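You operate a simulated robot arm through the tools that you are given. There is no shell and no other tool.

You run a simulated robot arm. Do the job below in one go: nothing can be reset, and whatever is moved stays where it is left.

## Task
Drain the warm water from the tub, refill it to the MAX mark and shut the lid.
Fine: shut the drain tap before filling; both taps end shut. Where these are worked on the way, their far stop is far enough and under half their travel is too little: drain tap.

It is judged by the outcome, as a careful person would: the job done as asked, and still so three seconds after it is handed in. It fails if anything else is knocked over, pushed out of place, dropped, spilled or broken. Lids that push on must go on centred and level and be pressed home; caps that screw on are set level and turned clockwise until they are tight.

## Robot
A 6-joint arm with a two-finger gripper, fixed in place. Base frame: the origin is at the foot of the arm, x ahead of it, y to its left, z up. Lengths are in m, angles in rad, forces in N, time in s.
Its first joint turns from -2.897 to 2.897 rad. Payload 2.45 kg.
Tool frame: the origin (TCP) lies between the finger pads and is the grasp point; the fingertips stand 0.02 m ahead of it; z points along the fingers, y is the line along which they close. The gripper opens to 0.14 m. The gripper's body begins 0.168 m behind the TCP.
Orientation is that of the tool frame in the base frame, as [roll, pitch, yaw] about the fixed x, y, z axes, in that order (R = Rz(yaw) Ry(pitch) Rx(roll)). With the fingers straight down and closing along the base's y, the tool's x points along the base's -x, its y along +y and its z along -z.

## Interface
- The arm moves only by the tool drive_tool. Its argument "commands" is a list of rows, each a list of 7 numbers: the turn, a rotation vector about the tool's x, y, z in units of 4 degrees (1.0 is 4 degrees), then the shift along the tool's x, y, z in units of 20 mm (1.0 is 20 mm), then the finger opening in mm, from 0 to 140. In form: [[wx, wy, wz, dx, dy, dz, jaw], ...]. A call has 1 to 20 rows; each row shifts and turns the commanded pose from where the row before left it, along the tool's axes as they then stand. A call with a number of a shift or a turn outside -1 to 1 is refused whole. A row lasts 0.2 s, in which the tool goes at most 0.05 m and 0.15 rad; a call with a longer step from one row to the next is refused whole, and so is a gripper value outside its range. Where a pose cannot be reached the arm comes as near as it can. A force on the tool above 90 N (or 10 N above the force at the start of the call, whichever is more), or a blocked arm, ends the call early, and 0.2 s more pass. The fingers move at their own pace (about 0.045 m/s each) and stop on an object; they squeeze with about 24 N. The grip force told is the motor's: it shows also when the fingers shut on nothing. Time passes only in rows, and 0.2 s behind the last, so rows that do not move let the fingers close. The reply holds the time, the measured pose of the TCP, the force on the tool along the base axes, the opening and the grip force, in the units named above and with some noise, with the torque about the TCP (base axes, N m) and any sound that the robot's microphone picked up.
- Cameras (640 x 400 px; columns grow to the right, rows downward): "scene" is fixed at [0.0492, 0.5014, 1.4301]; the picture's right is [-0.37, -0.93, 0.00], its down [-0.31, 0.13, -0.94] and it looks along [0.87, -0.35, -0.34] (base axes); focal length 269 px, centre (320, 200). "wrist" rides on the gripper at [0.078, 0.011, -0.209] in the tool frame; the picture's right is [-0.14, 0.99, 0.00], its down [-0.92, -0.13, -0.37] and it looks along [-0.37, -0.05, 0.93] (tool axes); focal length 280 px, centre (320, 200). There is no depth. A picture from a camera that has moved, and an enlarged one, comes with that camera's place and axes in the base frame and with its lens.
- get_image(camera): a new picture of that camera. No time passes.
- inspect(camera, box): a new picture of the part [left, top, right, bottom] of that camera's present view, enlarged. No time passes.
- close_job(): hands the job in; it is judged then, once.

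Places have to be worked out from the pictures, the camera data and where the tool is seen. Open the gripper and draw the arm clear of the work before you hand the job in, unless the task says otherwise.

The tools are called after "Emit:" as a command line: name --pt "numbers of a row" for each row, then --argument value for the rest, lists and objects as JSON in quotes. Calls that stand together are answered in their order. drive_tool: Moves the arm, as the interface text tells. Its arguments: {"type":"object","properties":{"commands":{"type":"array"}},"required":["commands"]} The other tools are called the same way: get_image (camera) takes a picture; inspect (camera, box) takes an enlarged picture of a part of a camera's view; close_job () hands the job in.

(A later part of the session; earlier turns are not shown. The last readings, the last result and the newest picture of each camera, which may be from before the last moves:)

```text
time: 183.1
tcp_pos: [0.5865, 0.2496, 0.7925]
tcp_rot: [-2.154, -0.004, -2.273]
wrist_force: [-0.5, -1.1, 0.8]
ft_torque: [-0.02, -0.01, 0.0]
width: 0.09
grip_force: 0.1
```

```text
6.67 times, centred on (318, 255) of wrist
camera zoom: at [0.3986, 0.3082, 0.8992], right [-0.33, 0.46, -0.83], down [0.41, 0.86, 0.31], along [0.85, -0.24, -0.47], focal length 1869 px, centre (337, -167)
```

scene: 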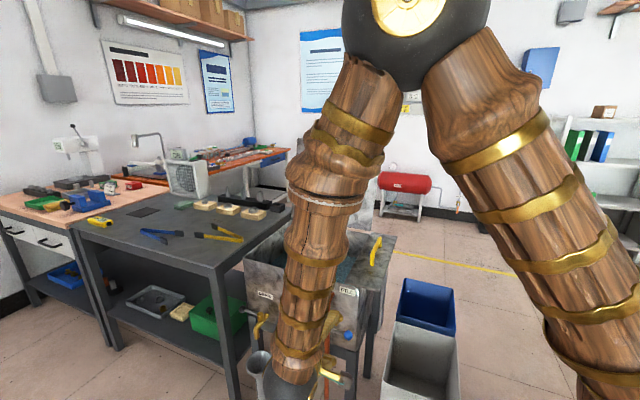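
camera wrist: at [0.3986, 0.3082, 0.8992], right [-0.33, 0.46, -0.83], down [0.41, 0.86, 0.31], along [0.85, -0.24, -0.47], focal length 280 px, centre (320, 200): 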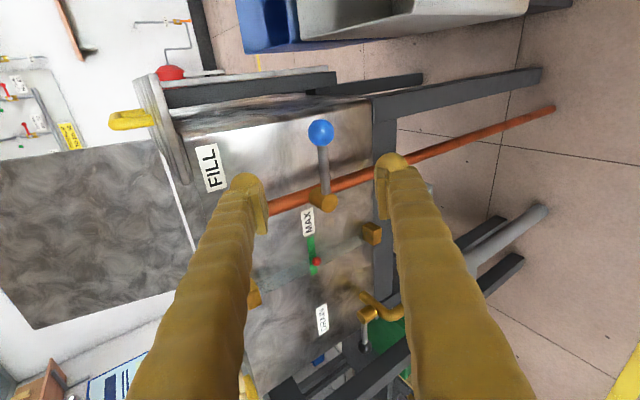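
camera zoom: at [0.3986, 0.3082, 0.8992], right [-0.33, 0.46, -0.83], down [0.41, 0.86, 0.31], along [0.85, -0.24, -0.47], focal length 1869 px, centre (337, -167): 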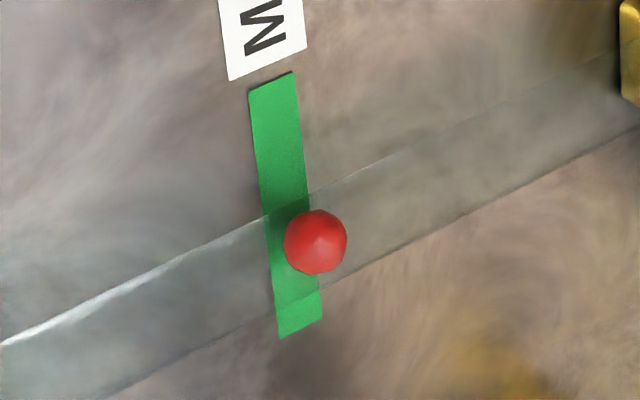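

Allowing for the camera looking down at the gauge, the float is about at the band. I'll raise the arm clear so the scene camera can show the water against the mark on the inside wall.

Emit:
drive_tool --pt "0 0 0 0 -1 -0.662 90" --pt "0 0 0 0 -1 -0.662 90" --pt "0 0 0 0 -1 -0.662 90" --pt "0 0 0 0 -1 -0.662 90" --pt "0 0 0 0 -1 -0.662 90" --pt "0 0 0 0 -1 -0.662 90" --pt "0 0 0 0 -1 -0.662 90" --pt "0 0 0 0 -1 -0.662 90" --pt "0 0 0 0 -1 -0.662 90" --pt "0 0 0 0 -1 -0.662 90" --pt "0 0 0 0 -1 -0.662 90" --pt "0 0 0 0 -1 -0.662 90" --pt "0 0 0 0 -1 -0.662 90" --pt "0 0 0 0 -1 -0.662 90"

Emit:
drive_tool --pt "-1 0 0 0 0 0 140" --pt "-1 0 0 0 0 0 140" --pt "-1 0 0 0 0 0 140" --pt "-1 0 0 0 0 0 140" --pt "-1 0 0 0 0 0 140" --pt "-1 0 0 0 0 0 140" --pt "-1 0 0 0 0 0 140" --pt "-1 0 0 0 0 0 140" --pt "-1 0 0 0 0 0 140" --pt "-1 0 0 0 0 0 140" --pt "-1 0 0 0 0 0 140" --pt "-1 0 0 0 0 0 140" --pt "-1 0 0 0 0 0 140" --pt "-1 0 0 0 0 0 140"

Emit:
get_image --camera "scene"

Emit:
get_image --camera "wrist"

```text
time: 186.1
tcp_pos: [0.5884, 0.2508, 1.1285]
tcp_rot: [-2.154, -0.004, -2.271]
wrist_force: [0.1, -0.9, 0.1]
ft_torque: [-0.02, 0.01, -0.02]
width: 0.0901
grip_force: 0.1
```

```text
time: 189.1
tcp_pos: [0.5895, 0.251, 1.1292]
tcp_rot: [-3.134, -0.004, -2.274]
wrist_force: [0.9, 0.2, -0.3]
ft_torque: [0.01, 0.0, 0.0]
width: 0.14
grip_force: 0.0
```

```text
taken
```

scene: 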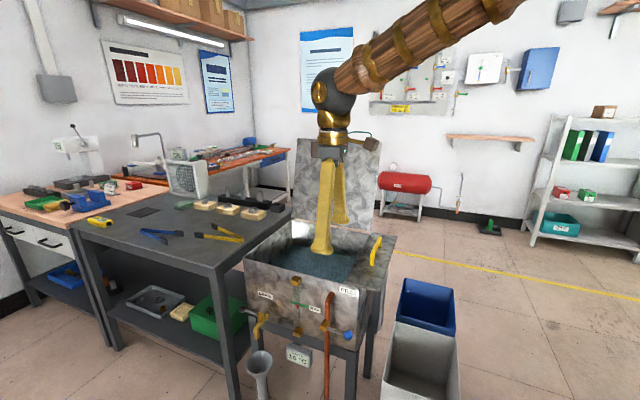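

```text
taken
camera wrist: at [0.5292, 0.2008, 1.3376], right [-0.67, 0.74, -0.01], down [0.69, 0.62, 0.37], along [0.28, 0.24, -0.93], focal length 280 px, centre (320, 200)
```

wrist: 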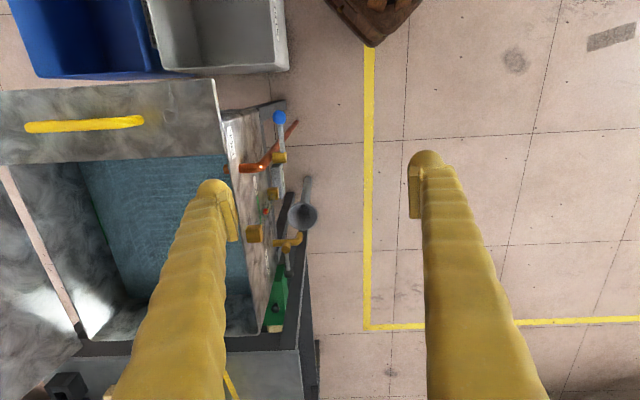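

Emit:
inspect --camera "scene" --box '[270, 220, 380, 330]'

Emit:
inspect --camera "scene" --box '[320, 235, 375, 285]'

Emit:
inspect --camera "scene" --box '[240, 270, 300, 370]'

```text
3.64 times, centred on (325, 275) of scene
camera zoom: at [0.0492, 0.5014, 1.4301], right [-0.37, -0.93, 0.0], down [-0.31, 0.13, -0.94], along [0.87, -0.35, -0.34], focal length 977 px, centre (302, -73)
```

zoom: 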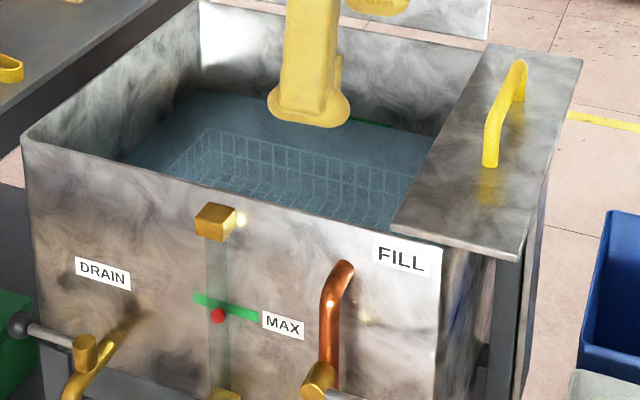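

```text
8.00 times, centred on (348, 260) of scene
camera zoom: at [0.0492, 0.5014, 1.4301], right [-0.37, -0.93, 0.0], down [-0.31, 0.13, -0.94], along [0.87, -0.35, -0.34], focal length 2150 px, centre (100, -280)
```

zoom: 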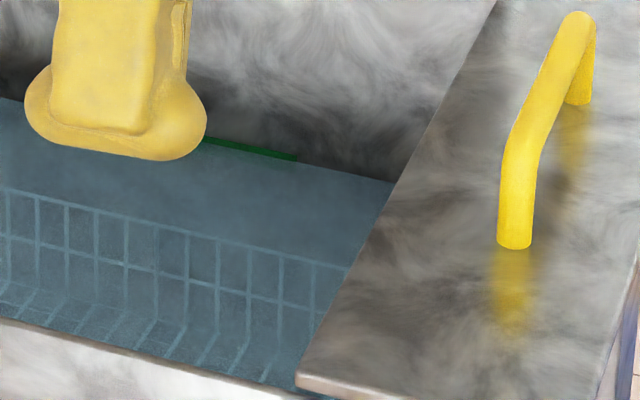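

```text
4.00 times, centred on (270, 320) of scene
camera zoom: at [0.0492, 0.5014, 1.4301], right [-0.37, -0.93, 0.0], down [-0.31, 0.13, -0.94], along [0.87, -0.35, -0.34], focal length 1075 px, centre (520, -280)
```

zoom: 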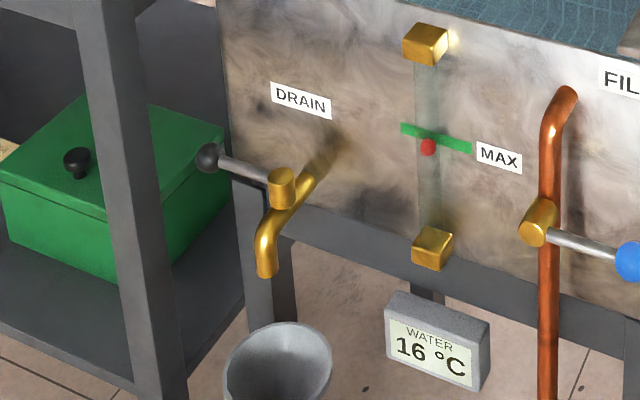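

Everything checks out: the display reads 16 °C, the water line sits at the middle of the green MAX mark on the back wall, and both levers are in their original shut positions. Next is the lid. I'll go high around to its right side and turn the tool horizontal, pointing along the hinge direction.

Emit:
drive_tool --pt "0 0 1 0 0 -0.5 140" --pt "0 0 0 0.784 -0.986 -0.341 140" --pt "0 0 0 0.784 -0.986 -0.341 140" --pt "0 0 0 0.784 -0.986 -0.341 140" --pt "0 0 0 0.784 -0.986 -0.341 140" --pt "0 0 0 0.784 -0.986 -0.341 140" --pt "0 0 0 0.784 -0.986 -0.341 140" --pt "0 0 0 0.784 -0.986 -0.341 140" --pt "0 0 0 0.784 -0.986 -0.341 140" --pt "0 0 0 0.784 -0.986 -0.341 140" --pt "0 0 0 0.784 -0.986 -0.341 140" --pt "0 0 0 0.784 -0.986 -0.341 140" --pt "0 0 0 0.784 -0.986 -0.341 140" --pt "0 0 0 0.784 -0.986 -0.341 140" --pt "0 0 0 0.784 -0.986 -0.341 140" --pt "0 0 0 0.784 -0.986 -0.341 140" --pt "0 0 0 0.784 -0.986 -0.341 140" --pt "0 0 0 0.784 -0.986 -0.341 140" --pt "0 0 0 0.784 -0.986 -0.341 140" --pt "0 0 0 0.784 -0.986 -0.341 140"

Emit:
drive_tool --pt "0 0 0 0.784 -0.986 -0.341 120" --pt "0 0 0 0.784 -0.986 -0.341 120" --pt "0 -1 0 0 0 0 80" --pt "0 -1 0 0 0 0 80" --pt "0 -1 0 0 0 0 80" --pt "0 -1 0 0 0 0 80" --pt "0 -1 0 0 0 0 80" --pt "0 -1 0 0 0 0 80" --pt "0 -1 0 0 0 0 80" --pt "0 -1 0 0 0 0 80" --pt "0 -1 0 0 0 0 80" --pt "0 -1 0 0 0 0 80" --pt "0 -1 0 0 0 0 80" --pt "0 -1 0 0 0 0 80" --pt "0 -1 0 0 0 0 80" --pt "0 -1 0 0 0 0 80" --pt "0 -1 0 0 0 0 80" --pt "0 -1 0 0 0 0 80" --pt "0 -1 0 0 0 0 80" --pt "0 -1 0 0 0 0 80"

Emit:
get_image --camera "scene"

Emit:
get_image --camera "wrist"

```text
time: 193.3
tcp_pos: [0.6493, -0.2246, 1.2726]
tcp_rot: [-3.133, -0.003, -2.343]
wrist_force: [-0.1, 0.2, 1.0]
ft_torque: [0.01, -0.01, -0.01]
width: 0.1402
grip_force: 0.1
```

```text
time: 197.5
tcp_pos: [0.6541, -0.2738, 1.2861]
tcp_rot: [-3.11, 1.254, -2.311]
wrist_force: [0.3, 0.3, 0.2]
ft_torque: [0.0, -0.01, 0.01]
width: 0.08
grip_force: 0.0
```

```text
taken
```

scene: 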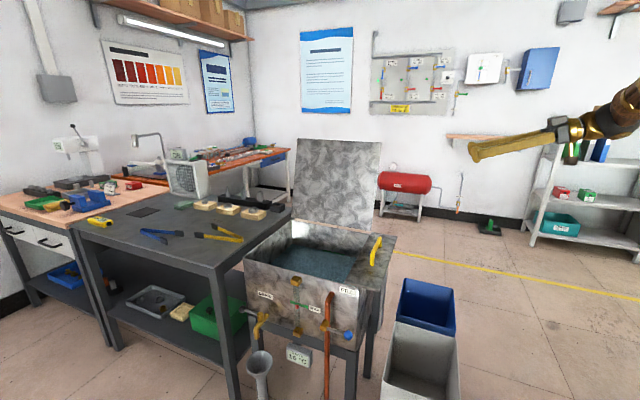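

```text
taken
camera wrist: at [0.4908, -0.4245, 1.2762], right [-0.68, 0.72, 0.12], down [0.04, -0.13, 0.99], along [0.73, 0.68, 0.06], focal length 280 px, centre (320, 200)
```

wrist: 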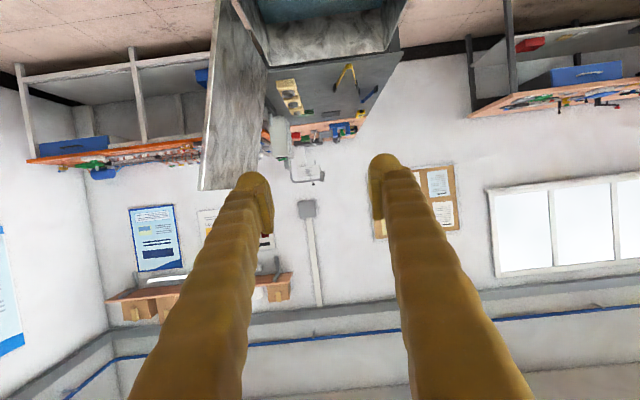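

The pose works, and the lid's top corner appears exactly where I predicted. I'll finish levelling the tool and roll it 13.6° to match the lid's lean.

Emit:
drive_tool --pt "0 -0.9 0 0 0 0 80" --pt "0 -0.9 0 0 0 0 80" --pt "0 -0.9 0 0 0 0 80" --pt "0 -0.9 0 0 0 0 80" --pt "0 -0.9 0 0 0 0 80" --pt "0 0 0.85 0 0 0 80" --pt "0 0 0.85 0 0 0 80" --pt "0 0 0.85 0 0 0 80" --pt "0 0 0.85 0 0 0 80" --pt "0 0 0 0 0 0 80"

Emit:
get_image --camera "wrist"

```text
time: 199.7
tcp_pos: [0.6533, -0.2728, 1.2858]
tcp_rot: [1.583, 1.342, 2.381]
wrist_force: [-0.2, 0.3, 0.4]
ft_torque: [-0.02, 0.01, -0.05]
width: 0.0801
grip_force: 0.1
```

```text
taken
camera wrist: at [0.4882, -0.4019, 1.2122], right [-0.67, 0.65, 0.36], down [-0.02, -0.5, 0.87], along [0.74, 0.57, 0.34], focal length 280 px, centre (320, 200)
```

wrist: 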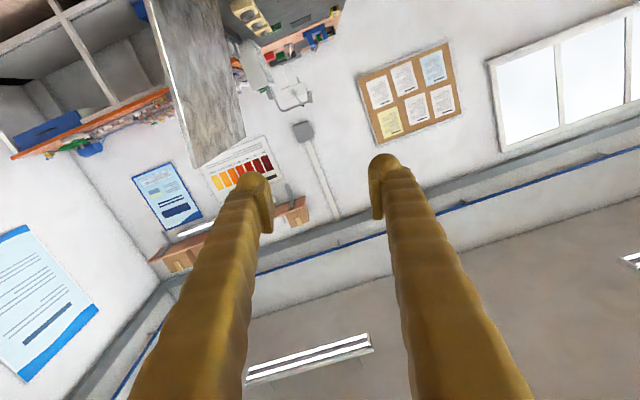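

The tool axes match the lid: fingers along the hinge direction, closing direction normal to the lid. I'll move to a standoff 8 cm off the lid's right edge near its top.

Emit:
drive_tool --pt "0 0 0 -0.035 -0.987 0.945 80" --pt "0 0 0 -0.035 -0.987 0.945 80" --pt "0 0 0 -0.035 -0.987 0.945 80" --pt "0 0 0 -0.035 -0.987 0.945 80" --pt "0 0 0 -0.035 -0.987 0.945 80" --pt "0 0 0 -0.035 -0.987 0.945 80" --pt "0 0 0 -0.035 -0.987 0.945 80" --pt "0 0 0 -0.035 -0.987 0.945 80" --pt "0 0 0 -0.035 -0.987 0.945 80" --pt "0 0 0 -0.035 -0.987 0.945 80" --pt "0 0 0 -0.035 -0.987 0.945 80" --pt "0 0 0 -0.035 -0.987 0.945 80" --pt "0 0 0 -0.035 -0.987 0.945 80"

Emit:
get_image --camera "wrist"

Emit:
get_image --camera "scene"

```text
time: 202.5
tcp_pos: [1.0038, -0.2725, 1.237]
tcp_rot: [1.584, 1.343, 2.38]
wrist_force: [-1.0, 0.2, 0.3]
ft_torque: [0.0, 0.02, -0.02]
width: 0.0799
grip_force: 0.0
```

```text
taken
camera wrist: at [0.8379, -0.4017, 1.1636], right [-0.67, 0.65, 0.36], down [-0.02, -0.49, 0.87], along [0.74, 0.57, 0.34], focal length 280 px, centre (320, 200)
```

wrist: 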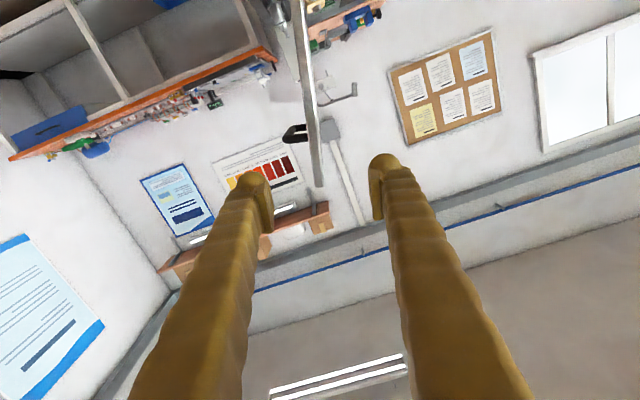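

```text
taken
```

scene: 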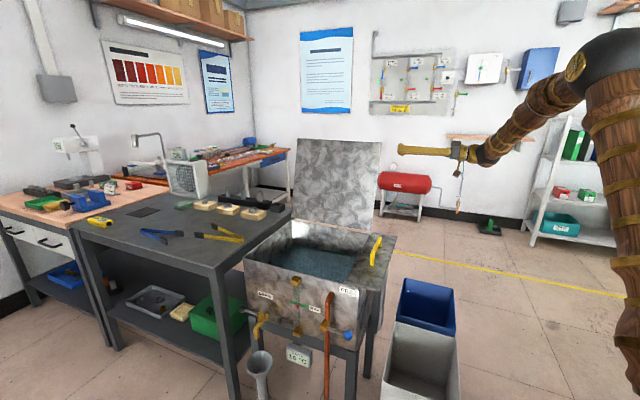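

The lid's edge is centred between the fingers, and its black handle is well clear further in. I'll slide forward so the fingers straddle the edge by about 4 cm, then narrow them to a loose cage.

Emit:
drive_tool --pt "0 0 0 0 0 0.893 80" --pt "0 0 0 0 0 0.893 80" --pt "0 0 0 0 0 0.893 80" --pt "0 0 0 0 0 0.893 80" --pt "0 0 0 0 0 0.893 80" --pt "0 0 0 0 0 0.893 80" --pt "0 0 0 0 0 0.893 80" --pt "0 0 0 0 0 0 80"

Emit:
get_image --camera "wrist"

Emit:
inspect --camera "scene" --box '[280, 110, 440, 250]'

```text
time: 204.3
tcp_pos: [1.0941, -0.1839, 1.238]
tcp_rot: [1.581, 1.342, 2.382]
wrist_force: [-0.3, 0.6, -0.7]
ft_torque: [0.01, 0.01, -0.03]
width: 0.08
grip_force: 0.3
```

```text
taken
camera wrist: at [0.9274, -0.3123, 1.1637], right [-0.67, 0.65, 0.36], down [-0.02, -0.49, 0.87], along [0.74, 0.57, 0.34], focal length 280 px, centre (320, 200)
```

wrist: 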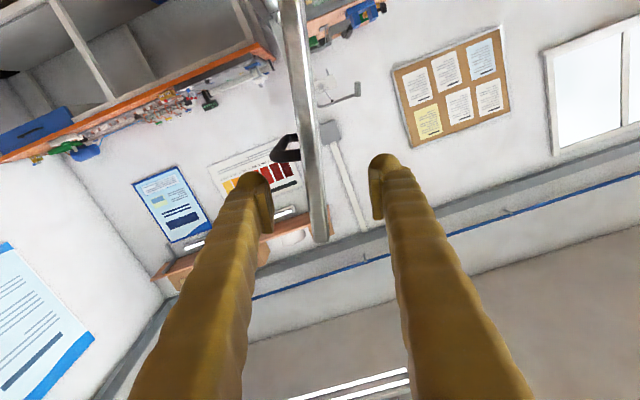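

```text
2.86 times, centred on (360, 180) of scene
camera zoom: at [0.0492, 0.5014, 1.4301], right [-0.37, -0.93, 0.0], down [-0.31, 0.13, -0.94], along [0.87, -0.35, -0.34], focal length 768 px, centre (206, 257)
```

zoom: 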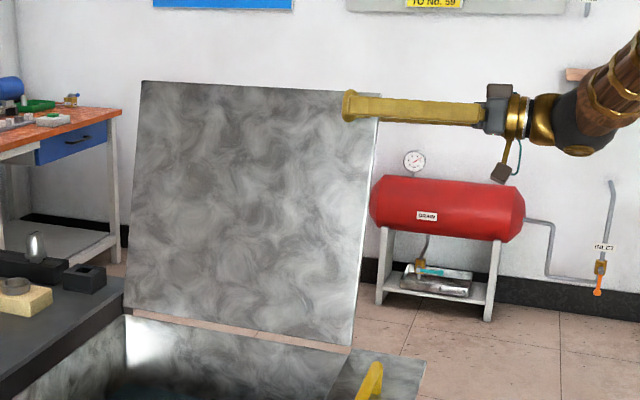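

The edge is centred between the fingers. I'll narrow the gripper to a 28 mm loose cage and swing the lid forward by the first few degrees, checking the forces.

Emit:
drive_tool --pt "0 0 0 0 0 0 28" --pt "0 0 0 0 0 0 28" --pt "0 0 0 0 0 0 28" --pt "0 0 0 0 0 0 28" --pt "0 0 -0.36 0.006 0.481 0 28" --pt "0 0 -0.36 0.006 0.481 0 28" --pt "0 0 -0.36 0.006 0.481 0 28" --pt "0 0 -0.36 0.006 0.481 0 28"

Emit:
get_image --camera "wrist"

Emit:
get_image --camera "scene"

```text
time: 206.1
tcp_pos: [1.0658, -0.1562, 1.2436]
tcp_rot: [1.592, 1.445, 2.39]
wrist_force: [3.1, -6.0, 0.5]
ft_torque: [0.06, -0.02, -0.08]
width: 0.0321
grip_force: 3.8
```

```text
taken
camera wrist: at [0.9055, -0.2904, 1.1677], right [-0.69, 0.67, 0.26], down [-0.08, -0.43, 0.9], along [0.72, 0.6, 0.35], focal length 280 px, centre (320, 200)
```

wrist: 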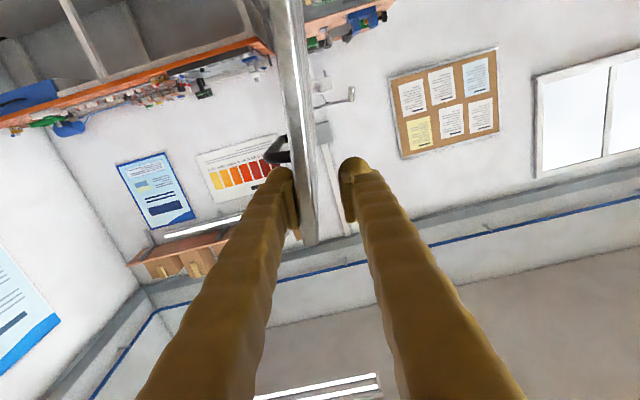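

```text
taken
```

scene: 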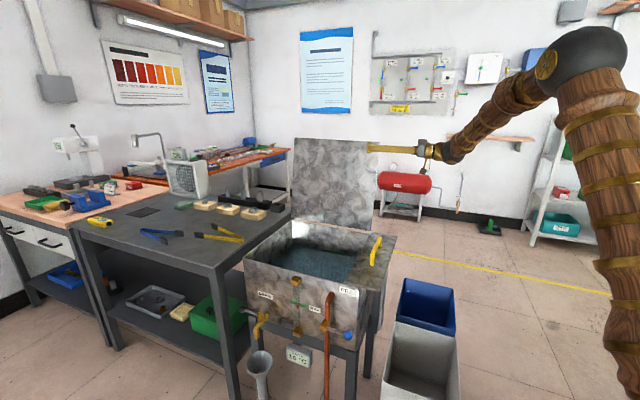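

The lid is following with about 7 N. I'll continue through upright.

Emit:
drive_tool --pt "0 0 -0.6 0.017 0.802 0 28" --pt "0 0 -0.6 0.017 0.802 0 28" --pt "0 0 -0.6 0.017 0.802 0 28" --pt "0 0 -0.6 0.017 0.802 0 28"

Emit:
drive_tool --pt "0 0 -0.6 0.017 0.802 0 28" --pt "0 0 -0.6 0.017 0.802 0 28" --pt "0 0 -0.6 0.017 0.802 0 28"

Emit:
get_image --camera "wrist"

Emit:
get_image --camera "scene"

```text
time: 207.1
tcp_pos: [1.02, -0.1116, 1.2454]
tcp_rot: [-1.638, 1.532, -0.837]
wrist_force: [4.5, -3.4, 0.2]
ft_torque: [0.06, 0.01, -0.05]
width: 0.0318
grip_force: 2.6
```

```text
time: 207.9
tcp_pos: [0.9856, -0.0794, 1.2419]
tcp_rot: [-1.585, 1.405, -0.786]
wrist_force: [3.7, -2.0, 1.8]
ft_torque: [0.01, 0.0, -0.03]
width: 0.0312
grip_force: 2.1
```

```text
taken
camera wrist: at [0.8425, -0.2295, 1.1623], right [-0.72, 0.7, -0.03], down [-0.27, -0.24, 0.93], along [0.64, 0.67, 0.37], focal length 280 px, centre (320, 200)
```

wrist: 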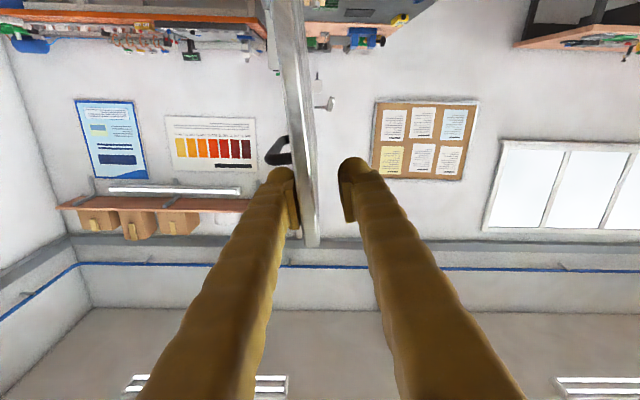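

```text
taken
```

scene: 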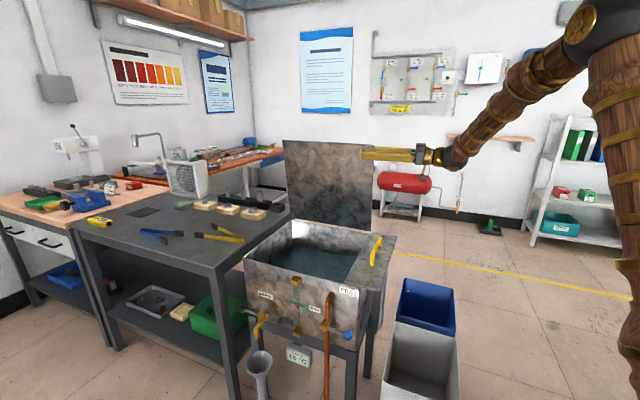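

The lid holds wherever it is (the hinge has friction) and follows smoothly; it's just past upright. I'll continue lowering along the arc.

Emit:
drive_tool --pt "0 0 -0.6 0.017 0.802 0 28" --pt "0 0 -0.6 0.017 0.802 0 28" --pt "0 0 -0.6 0.017 0.802 0 28" --pt "0 0 -0.6 0.017 0.802 0 28" --pt "0 0 -0.6 0.017 0.802 0 28" --pt "0 0 -0.6 0.017 0.802 0 28" --pt "0 0 -0.6 0.017 0.802 0 28" --pt "0 0 -0.6 0.017 0.802 0 28"

Emit:
get_image --camera "wrist"

Emit:
get_image --camera "scene"

```text
time: 209.7
tcp_pos: [0.9, 0.005, 1.1999]
tcp_rot: [-1.576, 1.07, -0.777]
wrist_force: [3.8, -1.4, 0.8]
ft_torque: [0.05, 0.01, -0.03]
width: 0.0303
grip_force: 2.2
```

```text
taken
camera wrist: at [0.7738, -0.1624, 1.1258], right [-0.67, 0.65, -0.36], down [-0.49, -0.03, 0.87], along [0.56, 0.76, 0.34], focal length 280 px, centre (320, 200)
```

wrist: 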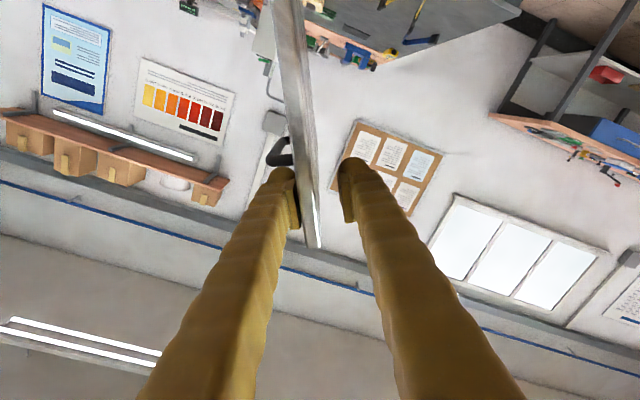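

```text
taken
```

scene: 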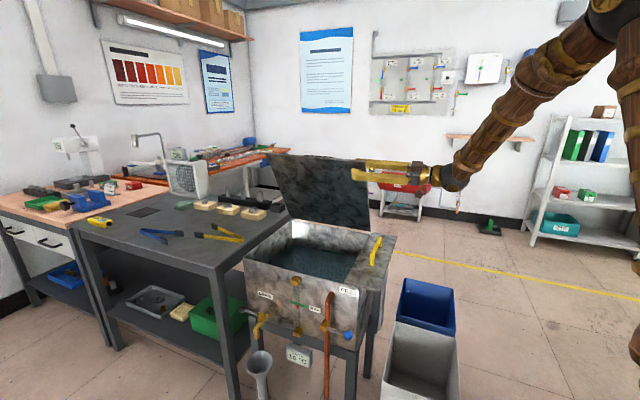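

The lid is at about 61°, still well held. I'll continue.

Emit:
drive_tool --pt "0 0 -0.6 0.017 0.802 0 28" --pt "0 0 -0.6 0.017 0.802 0 28" --pt "0 0 -0.6 0.017 0.802 0 28" --pt "0 0 -0.6 0.017 0.802 0 28" --pt "0 0 -0.6 0.017 0.802 0 28" --pt "0 0 -0.6 0.017 0.802 0 28" --pt "0 0 -0.6 0.017 0.802 0 28" --pt "0 0 -0.6 0.017 0.802 0 28"

Emit:
get_image --camera "wrist"

Emit:
get_image --camera "scene"

```text
time: 211.5
tcp_pos: [0.8773, 0.0274, 1.2573]
tcp_rot: [-1.658, 0.879, -0.808]
wrist_force: [-0.6, -0.8, -0.5]
ft_torque: [0.0, 0.0, -0.03]
width: 0.0278
grip_force: 0.0
out of reach, approached as far as the arm can: row 2, 3, 4, 5, 6, 7, 8
```

```text
taken
camera wrist: at [0.7642, -0.1563, 1.201], right [-0.65, 0.55, -0.52], down [-0.58, 0.09, 0.81], along [0.5, 0.83, 0.26], focal length 280 px, centre (320, 200)
```

wrist: 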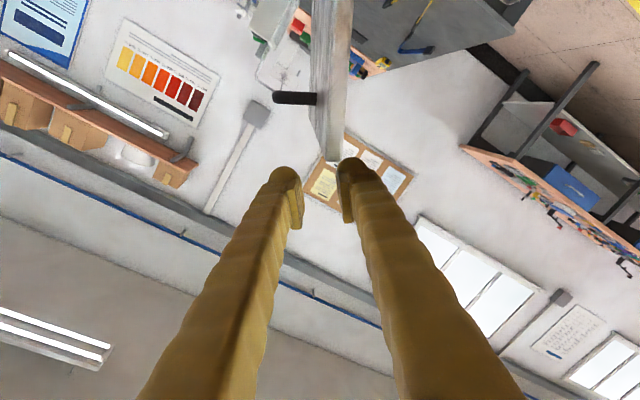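

```text
taken
```

scene: 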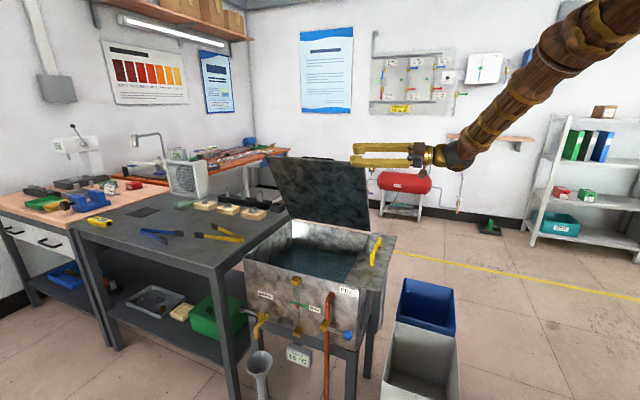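

The wrist hit its roll limit; the fingers slid off the top of the lid, which stayed put at roughly 57° thanks to hinge friction. I'll back away along the hinge direction while unrolling, then check the lid's angle.

Emit:
drive_tool --pt "0 0 0.3 0 0 -0.8 60" --pt "0 0 0.3 0 0 -0.8 60" --pt "0 0 0.6 0 0 -0.8 60" --pt "0 0 0.6 0 0 -0.8 60" --pt "0 0 0.6 0 0 -0.8 60" --pt "0 0 0.6 0 0 -0.8 60" --pt "0 0 0.6 0 0 -0.8 60" --pt "0 0 0.6 0 0 -0.8 60" --pt "0 0 0.6 0 0 -0.8 60"

Emit:
get_image --camera "wrist"

Emit:
inspect --camera "scene" --box '[230, 130, 410, 300]'

```text
time: 213.5
tcp_pos: [0.7805, -0.0793, 1.2628]
tcp_rot: [-1.685, 1.2, -0.855]
wrist_force: [0.0, -1.0, 0.4]
ft_torque: [0.01, 0.0, 0.02]
width: 0.0602
grip_force: 0.0
```

```text
taken
camera wrist: at [0.6485, -0.2452, 1.1947], right [-0.72, 0.66, -0.23], down [-0.38, -0.1, 0.92], along [0.58, 0.75, 0.32], focal length 280 px, centre (320, 200)
```

wrist: 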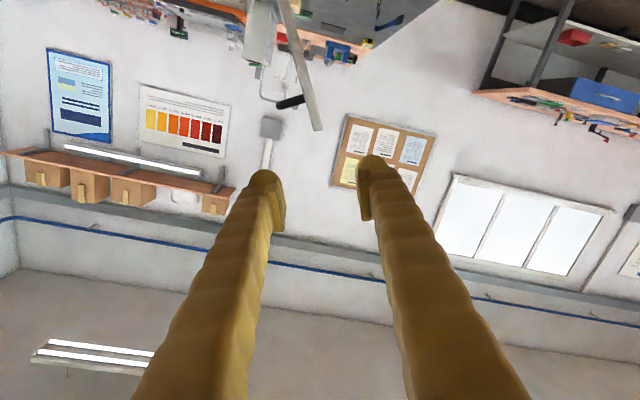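

```text
2.35 times, centred on (320, 215) of scene
camera zoom: at [0.0492, 0.5014, 1.4301], right [-0.37, -0.93, 0.0], down [-0.31, 0.13, -0.94], along [0.87, -0.35, -0.34], focal length 632 px, centre (320, 165)
```

zoom: 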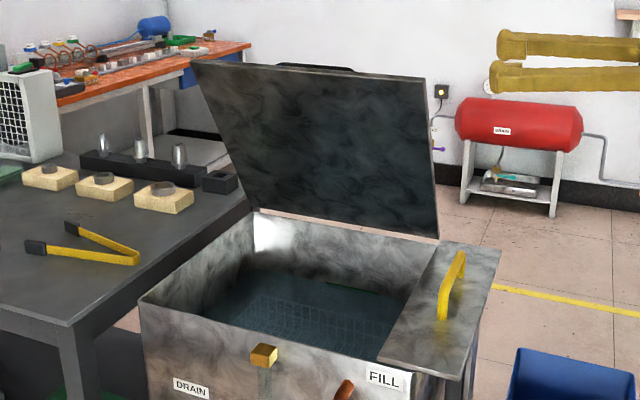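

The lid rests at about 61° with its top edge near z=1.22. I'll switch to holding its front edge from the front, where the wrist can follow to fully closed. First I'll move clear to the front side, then reorient.

Emit:
drive_tool --pt "0 0 0 -0.563 0.942 0.018 60" --pt "0 0 0 -0.563 0.942 0.018 60" --pt "0 0 0 -0.563 0.942 0.018 60" --pt "0 0 0 -0.563 0.942 0.018 60" --pt "0 0 0 -0.563 0.942 0.018 60" --pt "0 0 0 -0.563 0.942 0.018 60" --pt "0 0 0 -0.563 0.942 0.018 60" --pt "0 0 0 -0.563 0.942 0.018 60" --pt "0 0 0 -0.563 0.942 0.018 60" --pt "0 0 0 -0.563 0.942 0.018 60"

Emit:
drive_tool --pt "0.2565 0.9051 -0.2133 0 0 0 60" --pt "0.2565 0.9051 -0.2133 0 0 0 60" --pt "0.2565 0.9051 -0.2133 0 0 0 60" --pt "0.2565 0.9051 -0.2133 0 0 0 60" --pt "0.2565 0.9051 -0.2133 0 0 0 60" --pt "0.2565 0.9051 -0.2133 0 0 0 60" --pt "0.2565 0.9051 -0.2133 0 0 0 60" --pt "0.2565 0.9051 -0.2133 0 0 0 60" --pt "0.2565 0.9051 -0.2133 0 0 0 60" --pt "0.2565 0.9051 -0.2133 0 0 0 60" --pt "0.2565 0.9051 -0.2133 0 0 0 60" --pt "0.2565 0.9051 -0.2133 0 0 0 60"

Emit:
get_image --camera "scene"

```text
time: 215.7
tcp_pos: [0.6259, 0.0728, 1.2997]
tcp_rot: [-1.683, 1.196, -0.852]
wrist_force: [-0.6, -0.4, -0.2]
ft_torque: [-0.01, 0.01, -0.01]
width: 0.0603
grip_force: 0.0
```

```text
time: 218.3
tcp_pos: [0.625, 0.0722, 1.2995]
tcp_rot: [-2.336, 0.653, -1.889]
wrist_force: [-0.3, 0.1, -0.3]
ft_torque: [0.01, 0.0, 0.0]
width: 0.0599
grip_force: 0.0
```

```text
taken
```

scene: 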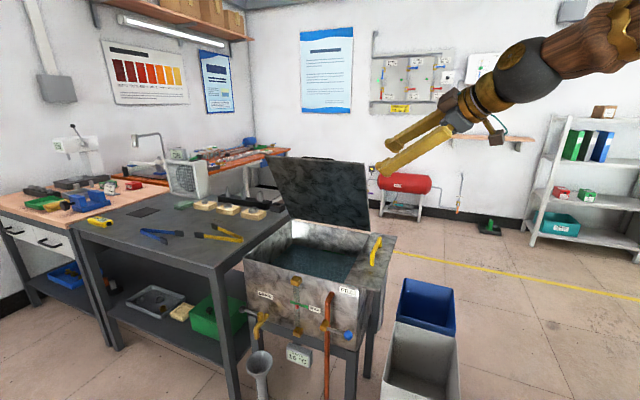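

The lid hasn't moved and the tool is halfway through its turn. I'll finish the rotation.

Emit:
drive_tool --pt "0.2565 0.9051 -0.2133 0 0 0 60" --pt "0.2565 0.9051 -0.2133 0 0 0 60" --pt "0.2565 0.9051 -0.2133 0 0 0 60" --pt "0.2565 0.9051 -0.2133 0 0 0 60" --pt "0.2565 0.9051 -0.2133 0 0 0 60" --pt "0.2565 0.9051 -0.2133 0 0 0 60" --pt "0.2565 0.9051 -0.2133 0 0 0 60" --pt "0.2565 0.9051 -0.2133 0 0 0 60" --pt "0.2565 0.9051 -0.2133 0 0 0 60" --pt "0.2565 0.9051 -0.2133 0 0 0 60" --pt "0.2565 0.9051 -0.2133 0 0 0 60" --pt "0.2565 0.9051 -0.2133 0 0 0 60" --pt "0 0 0 0 0 0 60"

Emit:
get_image --camera "wrist"

Emit:
get_image --camera "scene"

```text
time: 221.1
tcp_pos: [0.6264, 0.0734, 1.2995]
tcp_rot: [-2.268, 0.002, -2.35]
wrist_force: [-0.1, 0.1, -0.4]
ft_torque: [0.0, -0.01, 0.01]
width: 0.0602
grip_force: 0.1
```

```text
taken
camera wrist: at [0.4513, 0.1365, 1.4248], right [-0.35, 0.54, -0.76], down [0.5, 0.8, 0.34], along [0.79, -0.26, -0.56], focal length 280 px, centre (320, 200)
```

wrist: 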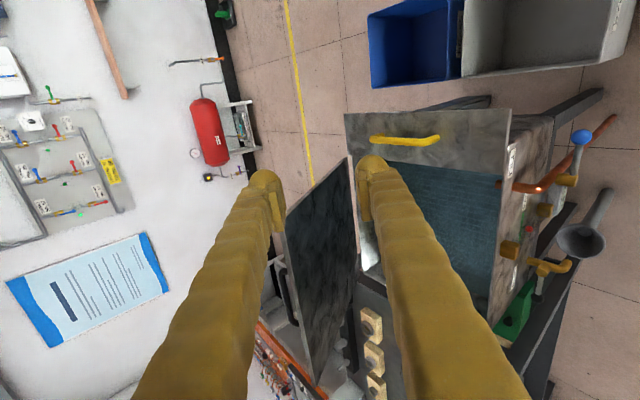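

```text
taken
```

scene: 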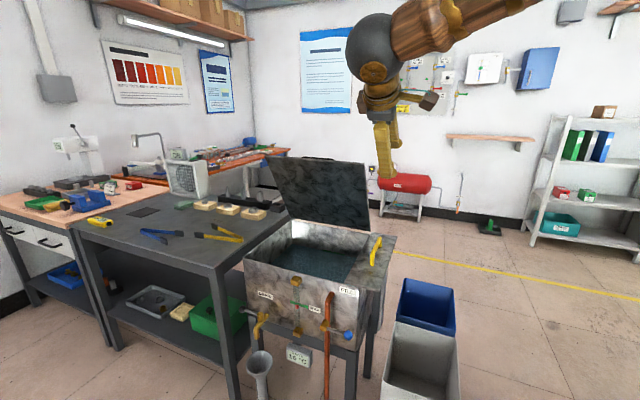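

The tool is oriented toward the lid's front edge, and the lid sits at about 60° between the finger lines. I'll move to a standoff 10 cm in front of the edge, to the right of the handle (which spans the middle 14 cm).

Emit:
drive_tool --pt "0 0 0 -0.945 -0.365 0.678 60" --pt "0 0 0 -0.945 -0.365 0.678 60" --pt "0 0 0 -0.945 -0.365 0.678 60" --pt "0 0 0 -0.945 -0.365 0.678 60" --pt "0 0 0 -0.945 -0.365 0.678 60" --pt "0 0 0 -0.945 -0.365 0.678 60" --pt "0 0 0 -0.945 -0.365 0.678 60" --pt "0 0 0 -0.945 -0.365 0.678 60" --pt "0 0 0 -0.945 -0.365 0.678 60" --pt "0 0 0 -0.945 -0.365 0.678 60"

Emit:
get_image --camera "wrist"

Emit:
get_image --camera "scene"

```text
time: 223.3
tcp_pos: [0.8675, 0.1004, 1.2696]
tcp_rot: [-2.268, 0.002, -2.351]
wrist_force: [-0.3, -0.7, -0.4]
ft_torque: [0.04, 0.03, -0.01]
width: 0.0601
grip_force: 0.1
```

```text
taken
camera wrist: at [0.6932, 0.164, 1.3945], right [-0.35, 0.54, -0.76], down [0.5, 0.8, 0.34], along [0.79, -0.26, -0.56], focal length 280 px, centre (320, 200)
```

wrist: 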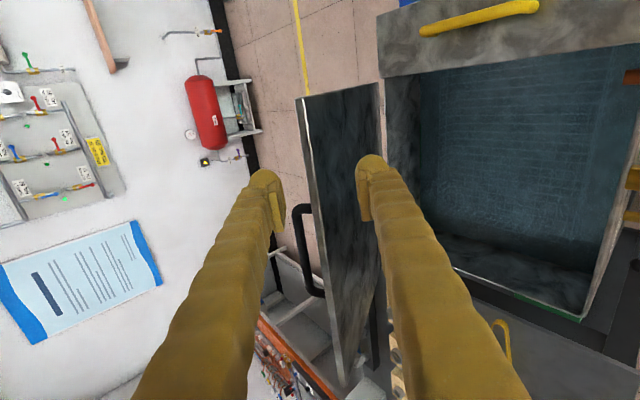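

```text
taken
```

scene: 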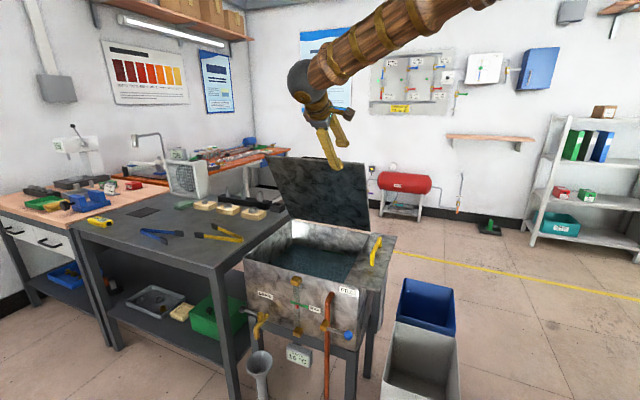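

The lid's edge passes between the two fingers and the handle is off to one side of the outer finger. I'll advance 10 cm to straddle the edge.

Emit:
drive_tool --pt "0 0 0 0 0 0.9 60" --pt "0 0 0 0 0 0.9 60" --pt "0 0 0 0 0 0.9 60" --pt "0 0 0 0 0 0.9 60" --pt "0 0 0 0 0 0.9 60" --pt "0 0 0 0 0 0.4 60"

Emit:
get_image --camera "wrist"

Emit:
inspect --camera "scene" --box '[240, 130, 400, 260]'

```text
time: 224.7
tcp_pos: [0.9198, 0.0469, 1.2055]
tcp_rot: [-2.266, 0.002, -2.351]
wrist_force: [0.5, 0.1, -0.1]
ft_torque: [-0.02, 0.03, 0.01]
width: 0.0602
grip_force: 0.1
```

```text
taken
camera wrist: at [0.7462, 0.1115, 1.3303], right [-0.36, 0.54, -0.76], down [0.5, 0.8, 0.34], along [0.79, -0.26, -0.56], focal length 280 px, centre (320, 200)
```

wrist: 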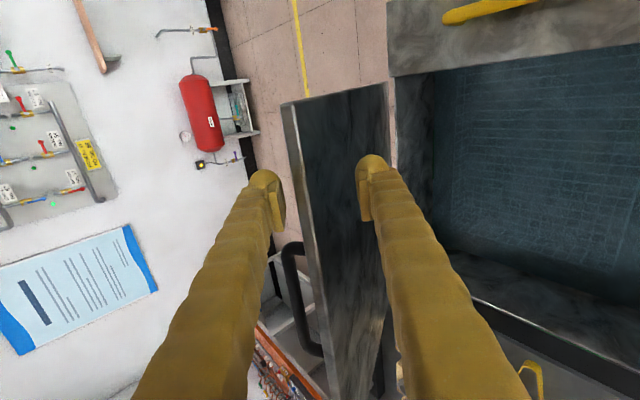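

```text
3.08 times, centred on (320, 195) of scene
camera zoom: at [0.0492, 0.5014, 1.4301], right [-0.37, -0.93, 0.0], down [-0.31, 0.13, -0.94], along [0.87, -0.35, -0.34], focal length 827 px, centre (320, 215)
```

zoom: 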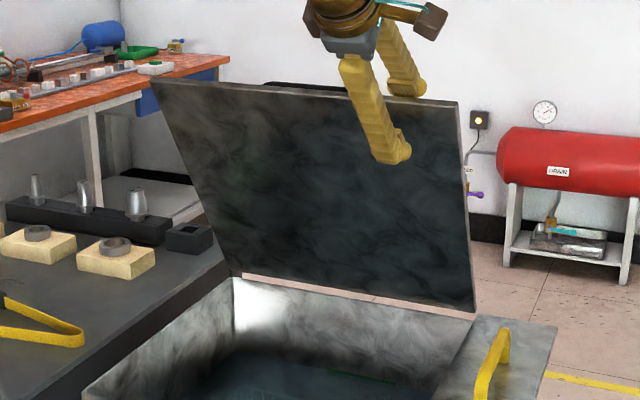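

The fingers now straddle the front edge, one inside and one outside. I'll narrow the cage to 40 mm and start lowering along the arc, slowly tilting the tool to stay in line.

Emit:
drive_tool --pt "0 0 0 0 0 0 40" --pt "0 0 0 0 0 0 40" --pt "0.467 0 0 0 0.896 -0.326 40" --pt "0.467 0 0 0 0.9 -0.31 40" --pt "0.467 0 0 0 0.905 -0.295 40" --pt "0.467 0 0 0 0.91 -0.28 40"

Emit:
get_image --camera "wrist"

Emit:
inspect --camera "scene" --box '[240, 130, 400, 260]'

```text
time: 226.1
tcp_pos: [0.8745, 0.0915, 1.1611]
tcp_rot: [-2.135, 0.001, -2.351]
wrist_force: [1.8, -0.3, 0.0]
ft_torque: [0.01, 0.02, -0.01]
width: 0.0407
grip_force: 0.5
```

```text
taken
camera wrist: at [0.6903, 0.1655, 1.2634], right [-0.28, 0.47, -0.84], down [0.47, 0.83, 0.31], along [0.83, -0.31, -0.46], focal length 280 px, centre (320, 200)
```

wrist: 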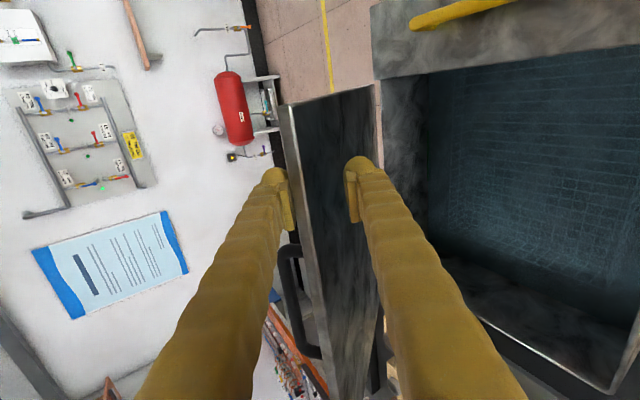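

```text
3.08 times, centred on (320, 195) of scene
camera zoom: at [0.0492, 0.5014, 1.4301], right [-0.37, -0.93, 0.0], down [-0.31, 0.13, -0.94], along [0.87, -0.35, -0.34], focal length 827 px, centre (320, 215)
```

zoom: 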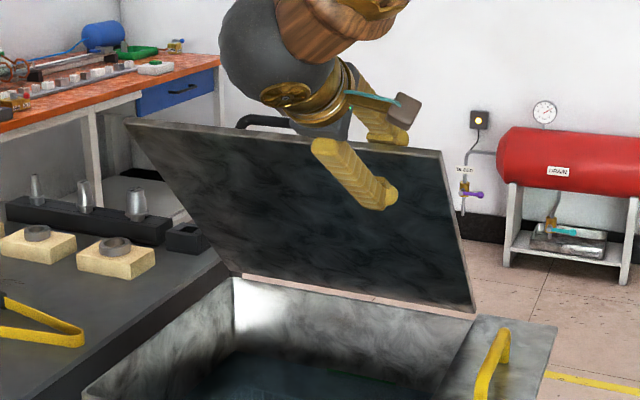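

The lid follows with under 2 N. I'll keep lowering.

Emit:
drive_tool --pt "0.467 0 0 0 0.914 -0.268 40" --pt "0.467 0 0 0 0.917 -0.255 40" --pt "0.467 0 0 0 0.921 -0.24 40" --pt "0.467 0 0 0 0.924 -0.225 40" --pt "0.467 0 0 0 0.928 -0.21 40" --pt "0.467 0 0 0 0.932 -0.196 40"

Emit:
get_image --camera "wrist"

Emit:
inspect --camera "scene" --box '[230, 130, 410, 290]'

```text
time: 227.5
tcp_pos: [0.8205, 0.1456, 1.077]
tcp_rot: [-1.941, 0.002, -2.348]
wrist_force: [-0.1, 0.4, 1.0]
ft_torque: [0.02, 0.0, 0.01]
width: 0.04
grip_force: 0.1
```

```text
taken
camera wrist: at [0.6235, 0.2306, 1.1422], right [-0.16, 0.35, -0.92], down [0.43, 0.86, 0.25], along [0.89, -0.36, -0.29], focal length 280 px, centre (320, 200)
```

wrist: 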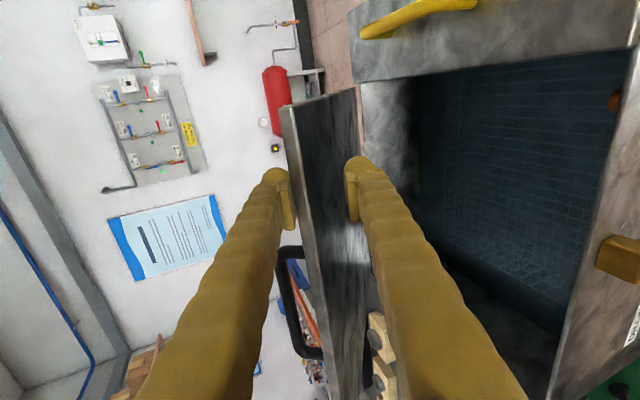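

```text
2.50 times, centred on (320, 210) of scene
camera zoom: at [0.0492, 0.5014, 1.4301], right [-0.37, -0.93, 0.0], down [-0.31, 0.13, -0.94], along [0.87, -0.35, -0.34], focal length 672 px, centre (320, 175)
```

zoom: 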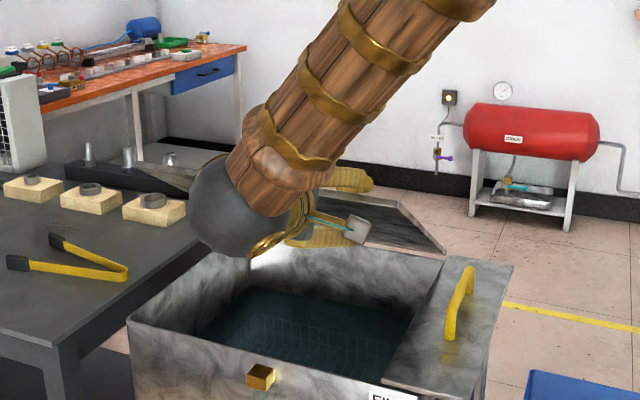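

The lid is at about 32°, tracking the arc within 6 mm. I'll continue down with a slightly narrower cage and slide in a few millimetres.

Emit:
drive_tool --pt "0.467 0 0 0 0.936 -0.11 30" --pt "0.467 0 0 0 0.939 -0.1 30" --pt "0.467 0 0 0 0.942 -0.08 30" --pt "0.467 0 0 0 0.944 -0.07 30" --pt "0.467 0 0 0 0.946 -0.06 30"

Emit:
get_image --camera "wrist"

Emit:
inspect --camera "scene" --box '[230, 170, 410, 330]'

```text
time: 228.7
tcp_pos: [0.7958, 0.1712, 0.9915]
tcp_rot: [-1.777, 0.003, -2.349]
wrist_force: [-0.8, -0.7, -0.1]
ft_torque: [-0.02, 0.02, 0.0]
width: 0.0299
grip_force: 0.0
```

```text
taken
camera wrist: at [0.5936, 0.262, 1.0225], right [-0.05, 0.24, -0.97], down [0.41, 0.89, 0.2], along [0.91, -0.39, -0.14], focal length 280 px, centre (320, 200)
```

wrist: 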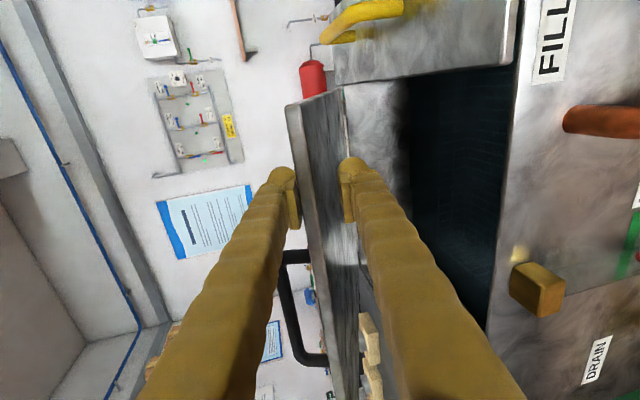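

```text
2.50 times, centred on (320, 250) of scene
camera zoom: at [0.0492, 0.5014, 1.4301], right [-0.37, -0.93, 0.0], down [-0.31, 0.13, -0.94], along [0.87, -0.35, -0.34], focal length 672 px, centre (320, 75)
```

zoom: 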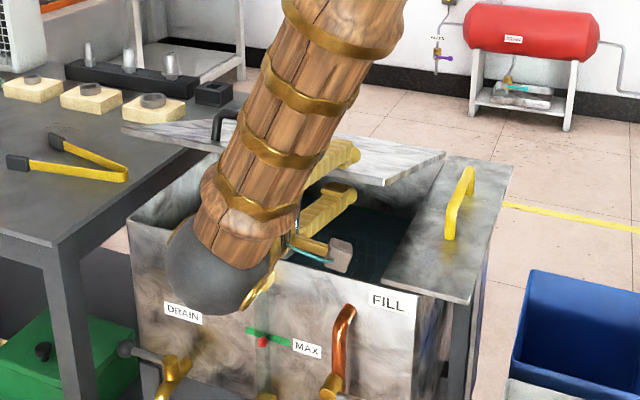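

The lid is at about 18° with no load on the fingers. Four more steps bring it to about 7°.

Emit:
drive_tool --pt "0.467 0 0 0 0.946 -0.1 30" --pt "0.467 0 0 0 0.948 -0.09 28" --pt "0.467 0 0 0 0.95 -0.08 28" --pt "0.467 0 0 0 0.951 -0.066 28"

Emit:
get_image --camera "wrist"

Emit:
inspect --camera "scene" --box '[230, 200, 410, 350]'

```text
time: 229.7
tcp_pos: [0.7832, 0.1851, 0.9163]
tcp_rot: [-1.646, 0.002, -2.35]
wrist_force: [0.4, 0.3, 0.1]
ft_torque: [0.03, -0.03, 0.01]
width: 0.0279
grip_force: 0.0
```

```text
taken
camera wrist: at [0.5784, 0.2775, 0.9209], right [0.04, 0.15, -0.99], down [0.39, 0.91, 0.16], along [0.92, -0.39, -0.02], focal length 280 px, centre (320, 200)
```

wrist: 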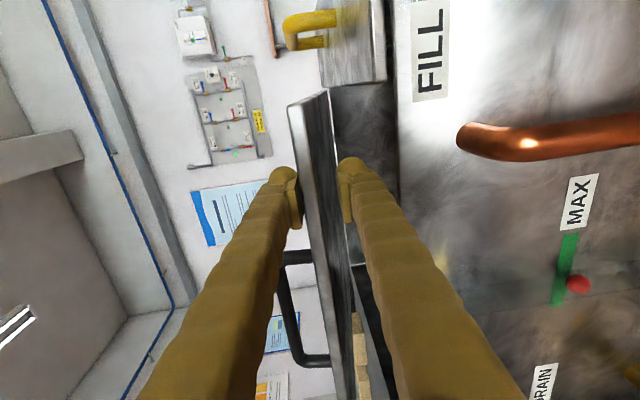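

```text
2.67 times, centred on (320, 275) of scene
camera zoom: at [0.0492, 0.5014, 1.4301], right [-0.37, -0.93, 0.0], down [-0.31, 0.13, -0.94], along [0.87, -0.35, -0.34], focal length 717 px, centre (320, 0)
```

zoom: 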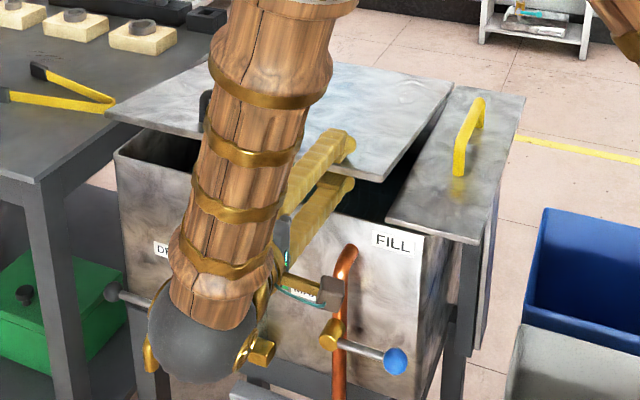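

The lid is at about 7°, and friction is holding it since both pads are clear of it. I'll lower to about 3°, keeping the lower finger above the rim, then withdraw straight out.

Emit:
drive_tool --pt "0.467 0 0 0 0.75 -0.05 28" --pt "0.3 0 0 0 0.6 -0.02 28" --pt "0 0 0 0 0 0 28"

Emit:
get_image --camera "wrist"

Emit:
inspect --camera "scene" --box '[230, 200, 410, 350]'

```text
time: 230.5
tcp_pos: [0.7805, 0.1868, 0.8917]
tcp_rot: [-1.591, 0.004, -2.351]
wrist_force: [-13.4, 9.2, 34.2]
ft_torque: [0.37, 1.33, -0.12]
width: 0.0119
grip_force: 0.1
```

```text
taken
camera wrist: at [0.5765, 0.2802, 0.8841], right [0.08, 0.11, -0.99], down [0.39, 0.91, 0.14], along [0.92, -0.39, 0.03], focal length 280 px, centre (320, 200)
```

wrist: 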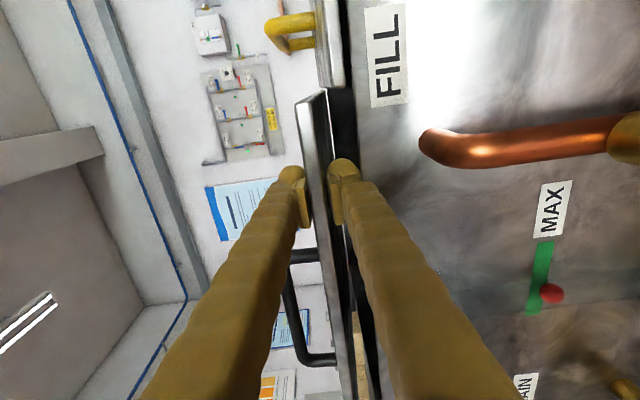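

```text
2.67 times, centred on (320, 275) of scene
camera zoom: at [0.0492, 0.5014, 1.4301], right [-0.37, -0.93, 0.0], down [-0.31, 0.13, -0.94], along [0.87, -0.35, -0.34], focal length 717 px, centre (320, 0)
```

zoom: 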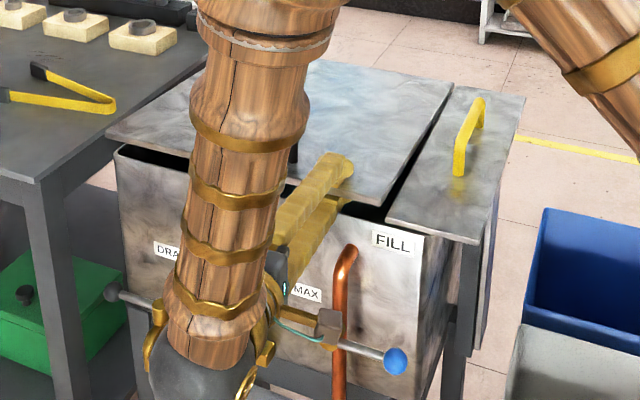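

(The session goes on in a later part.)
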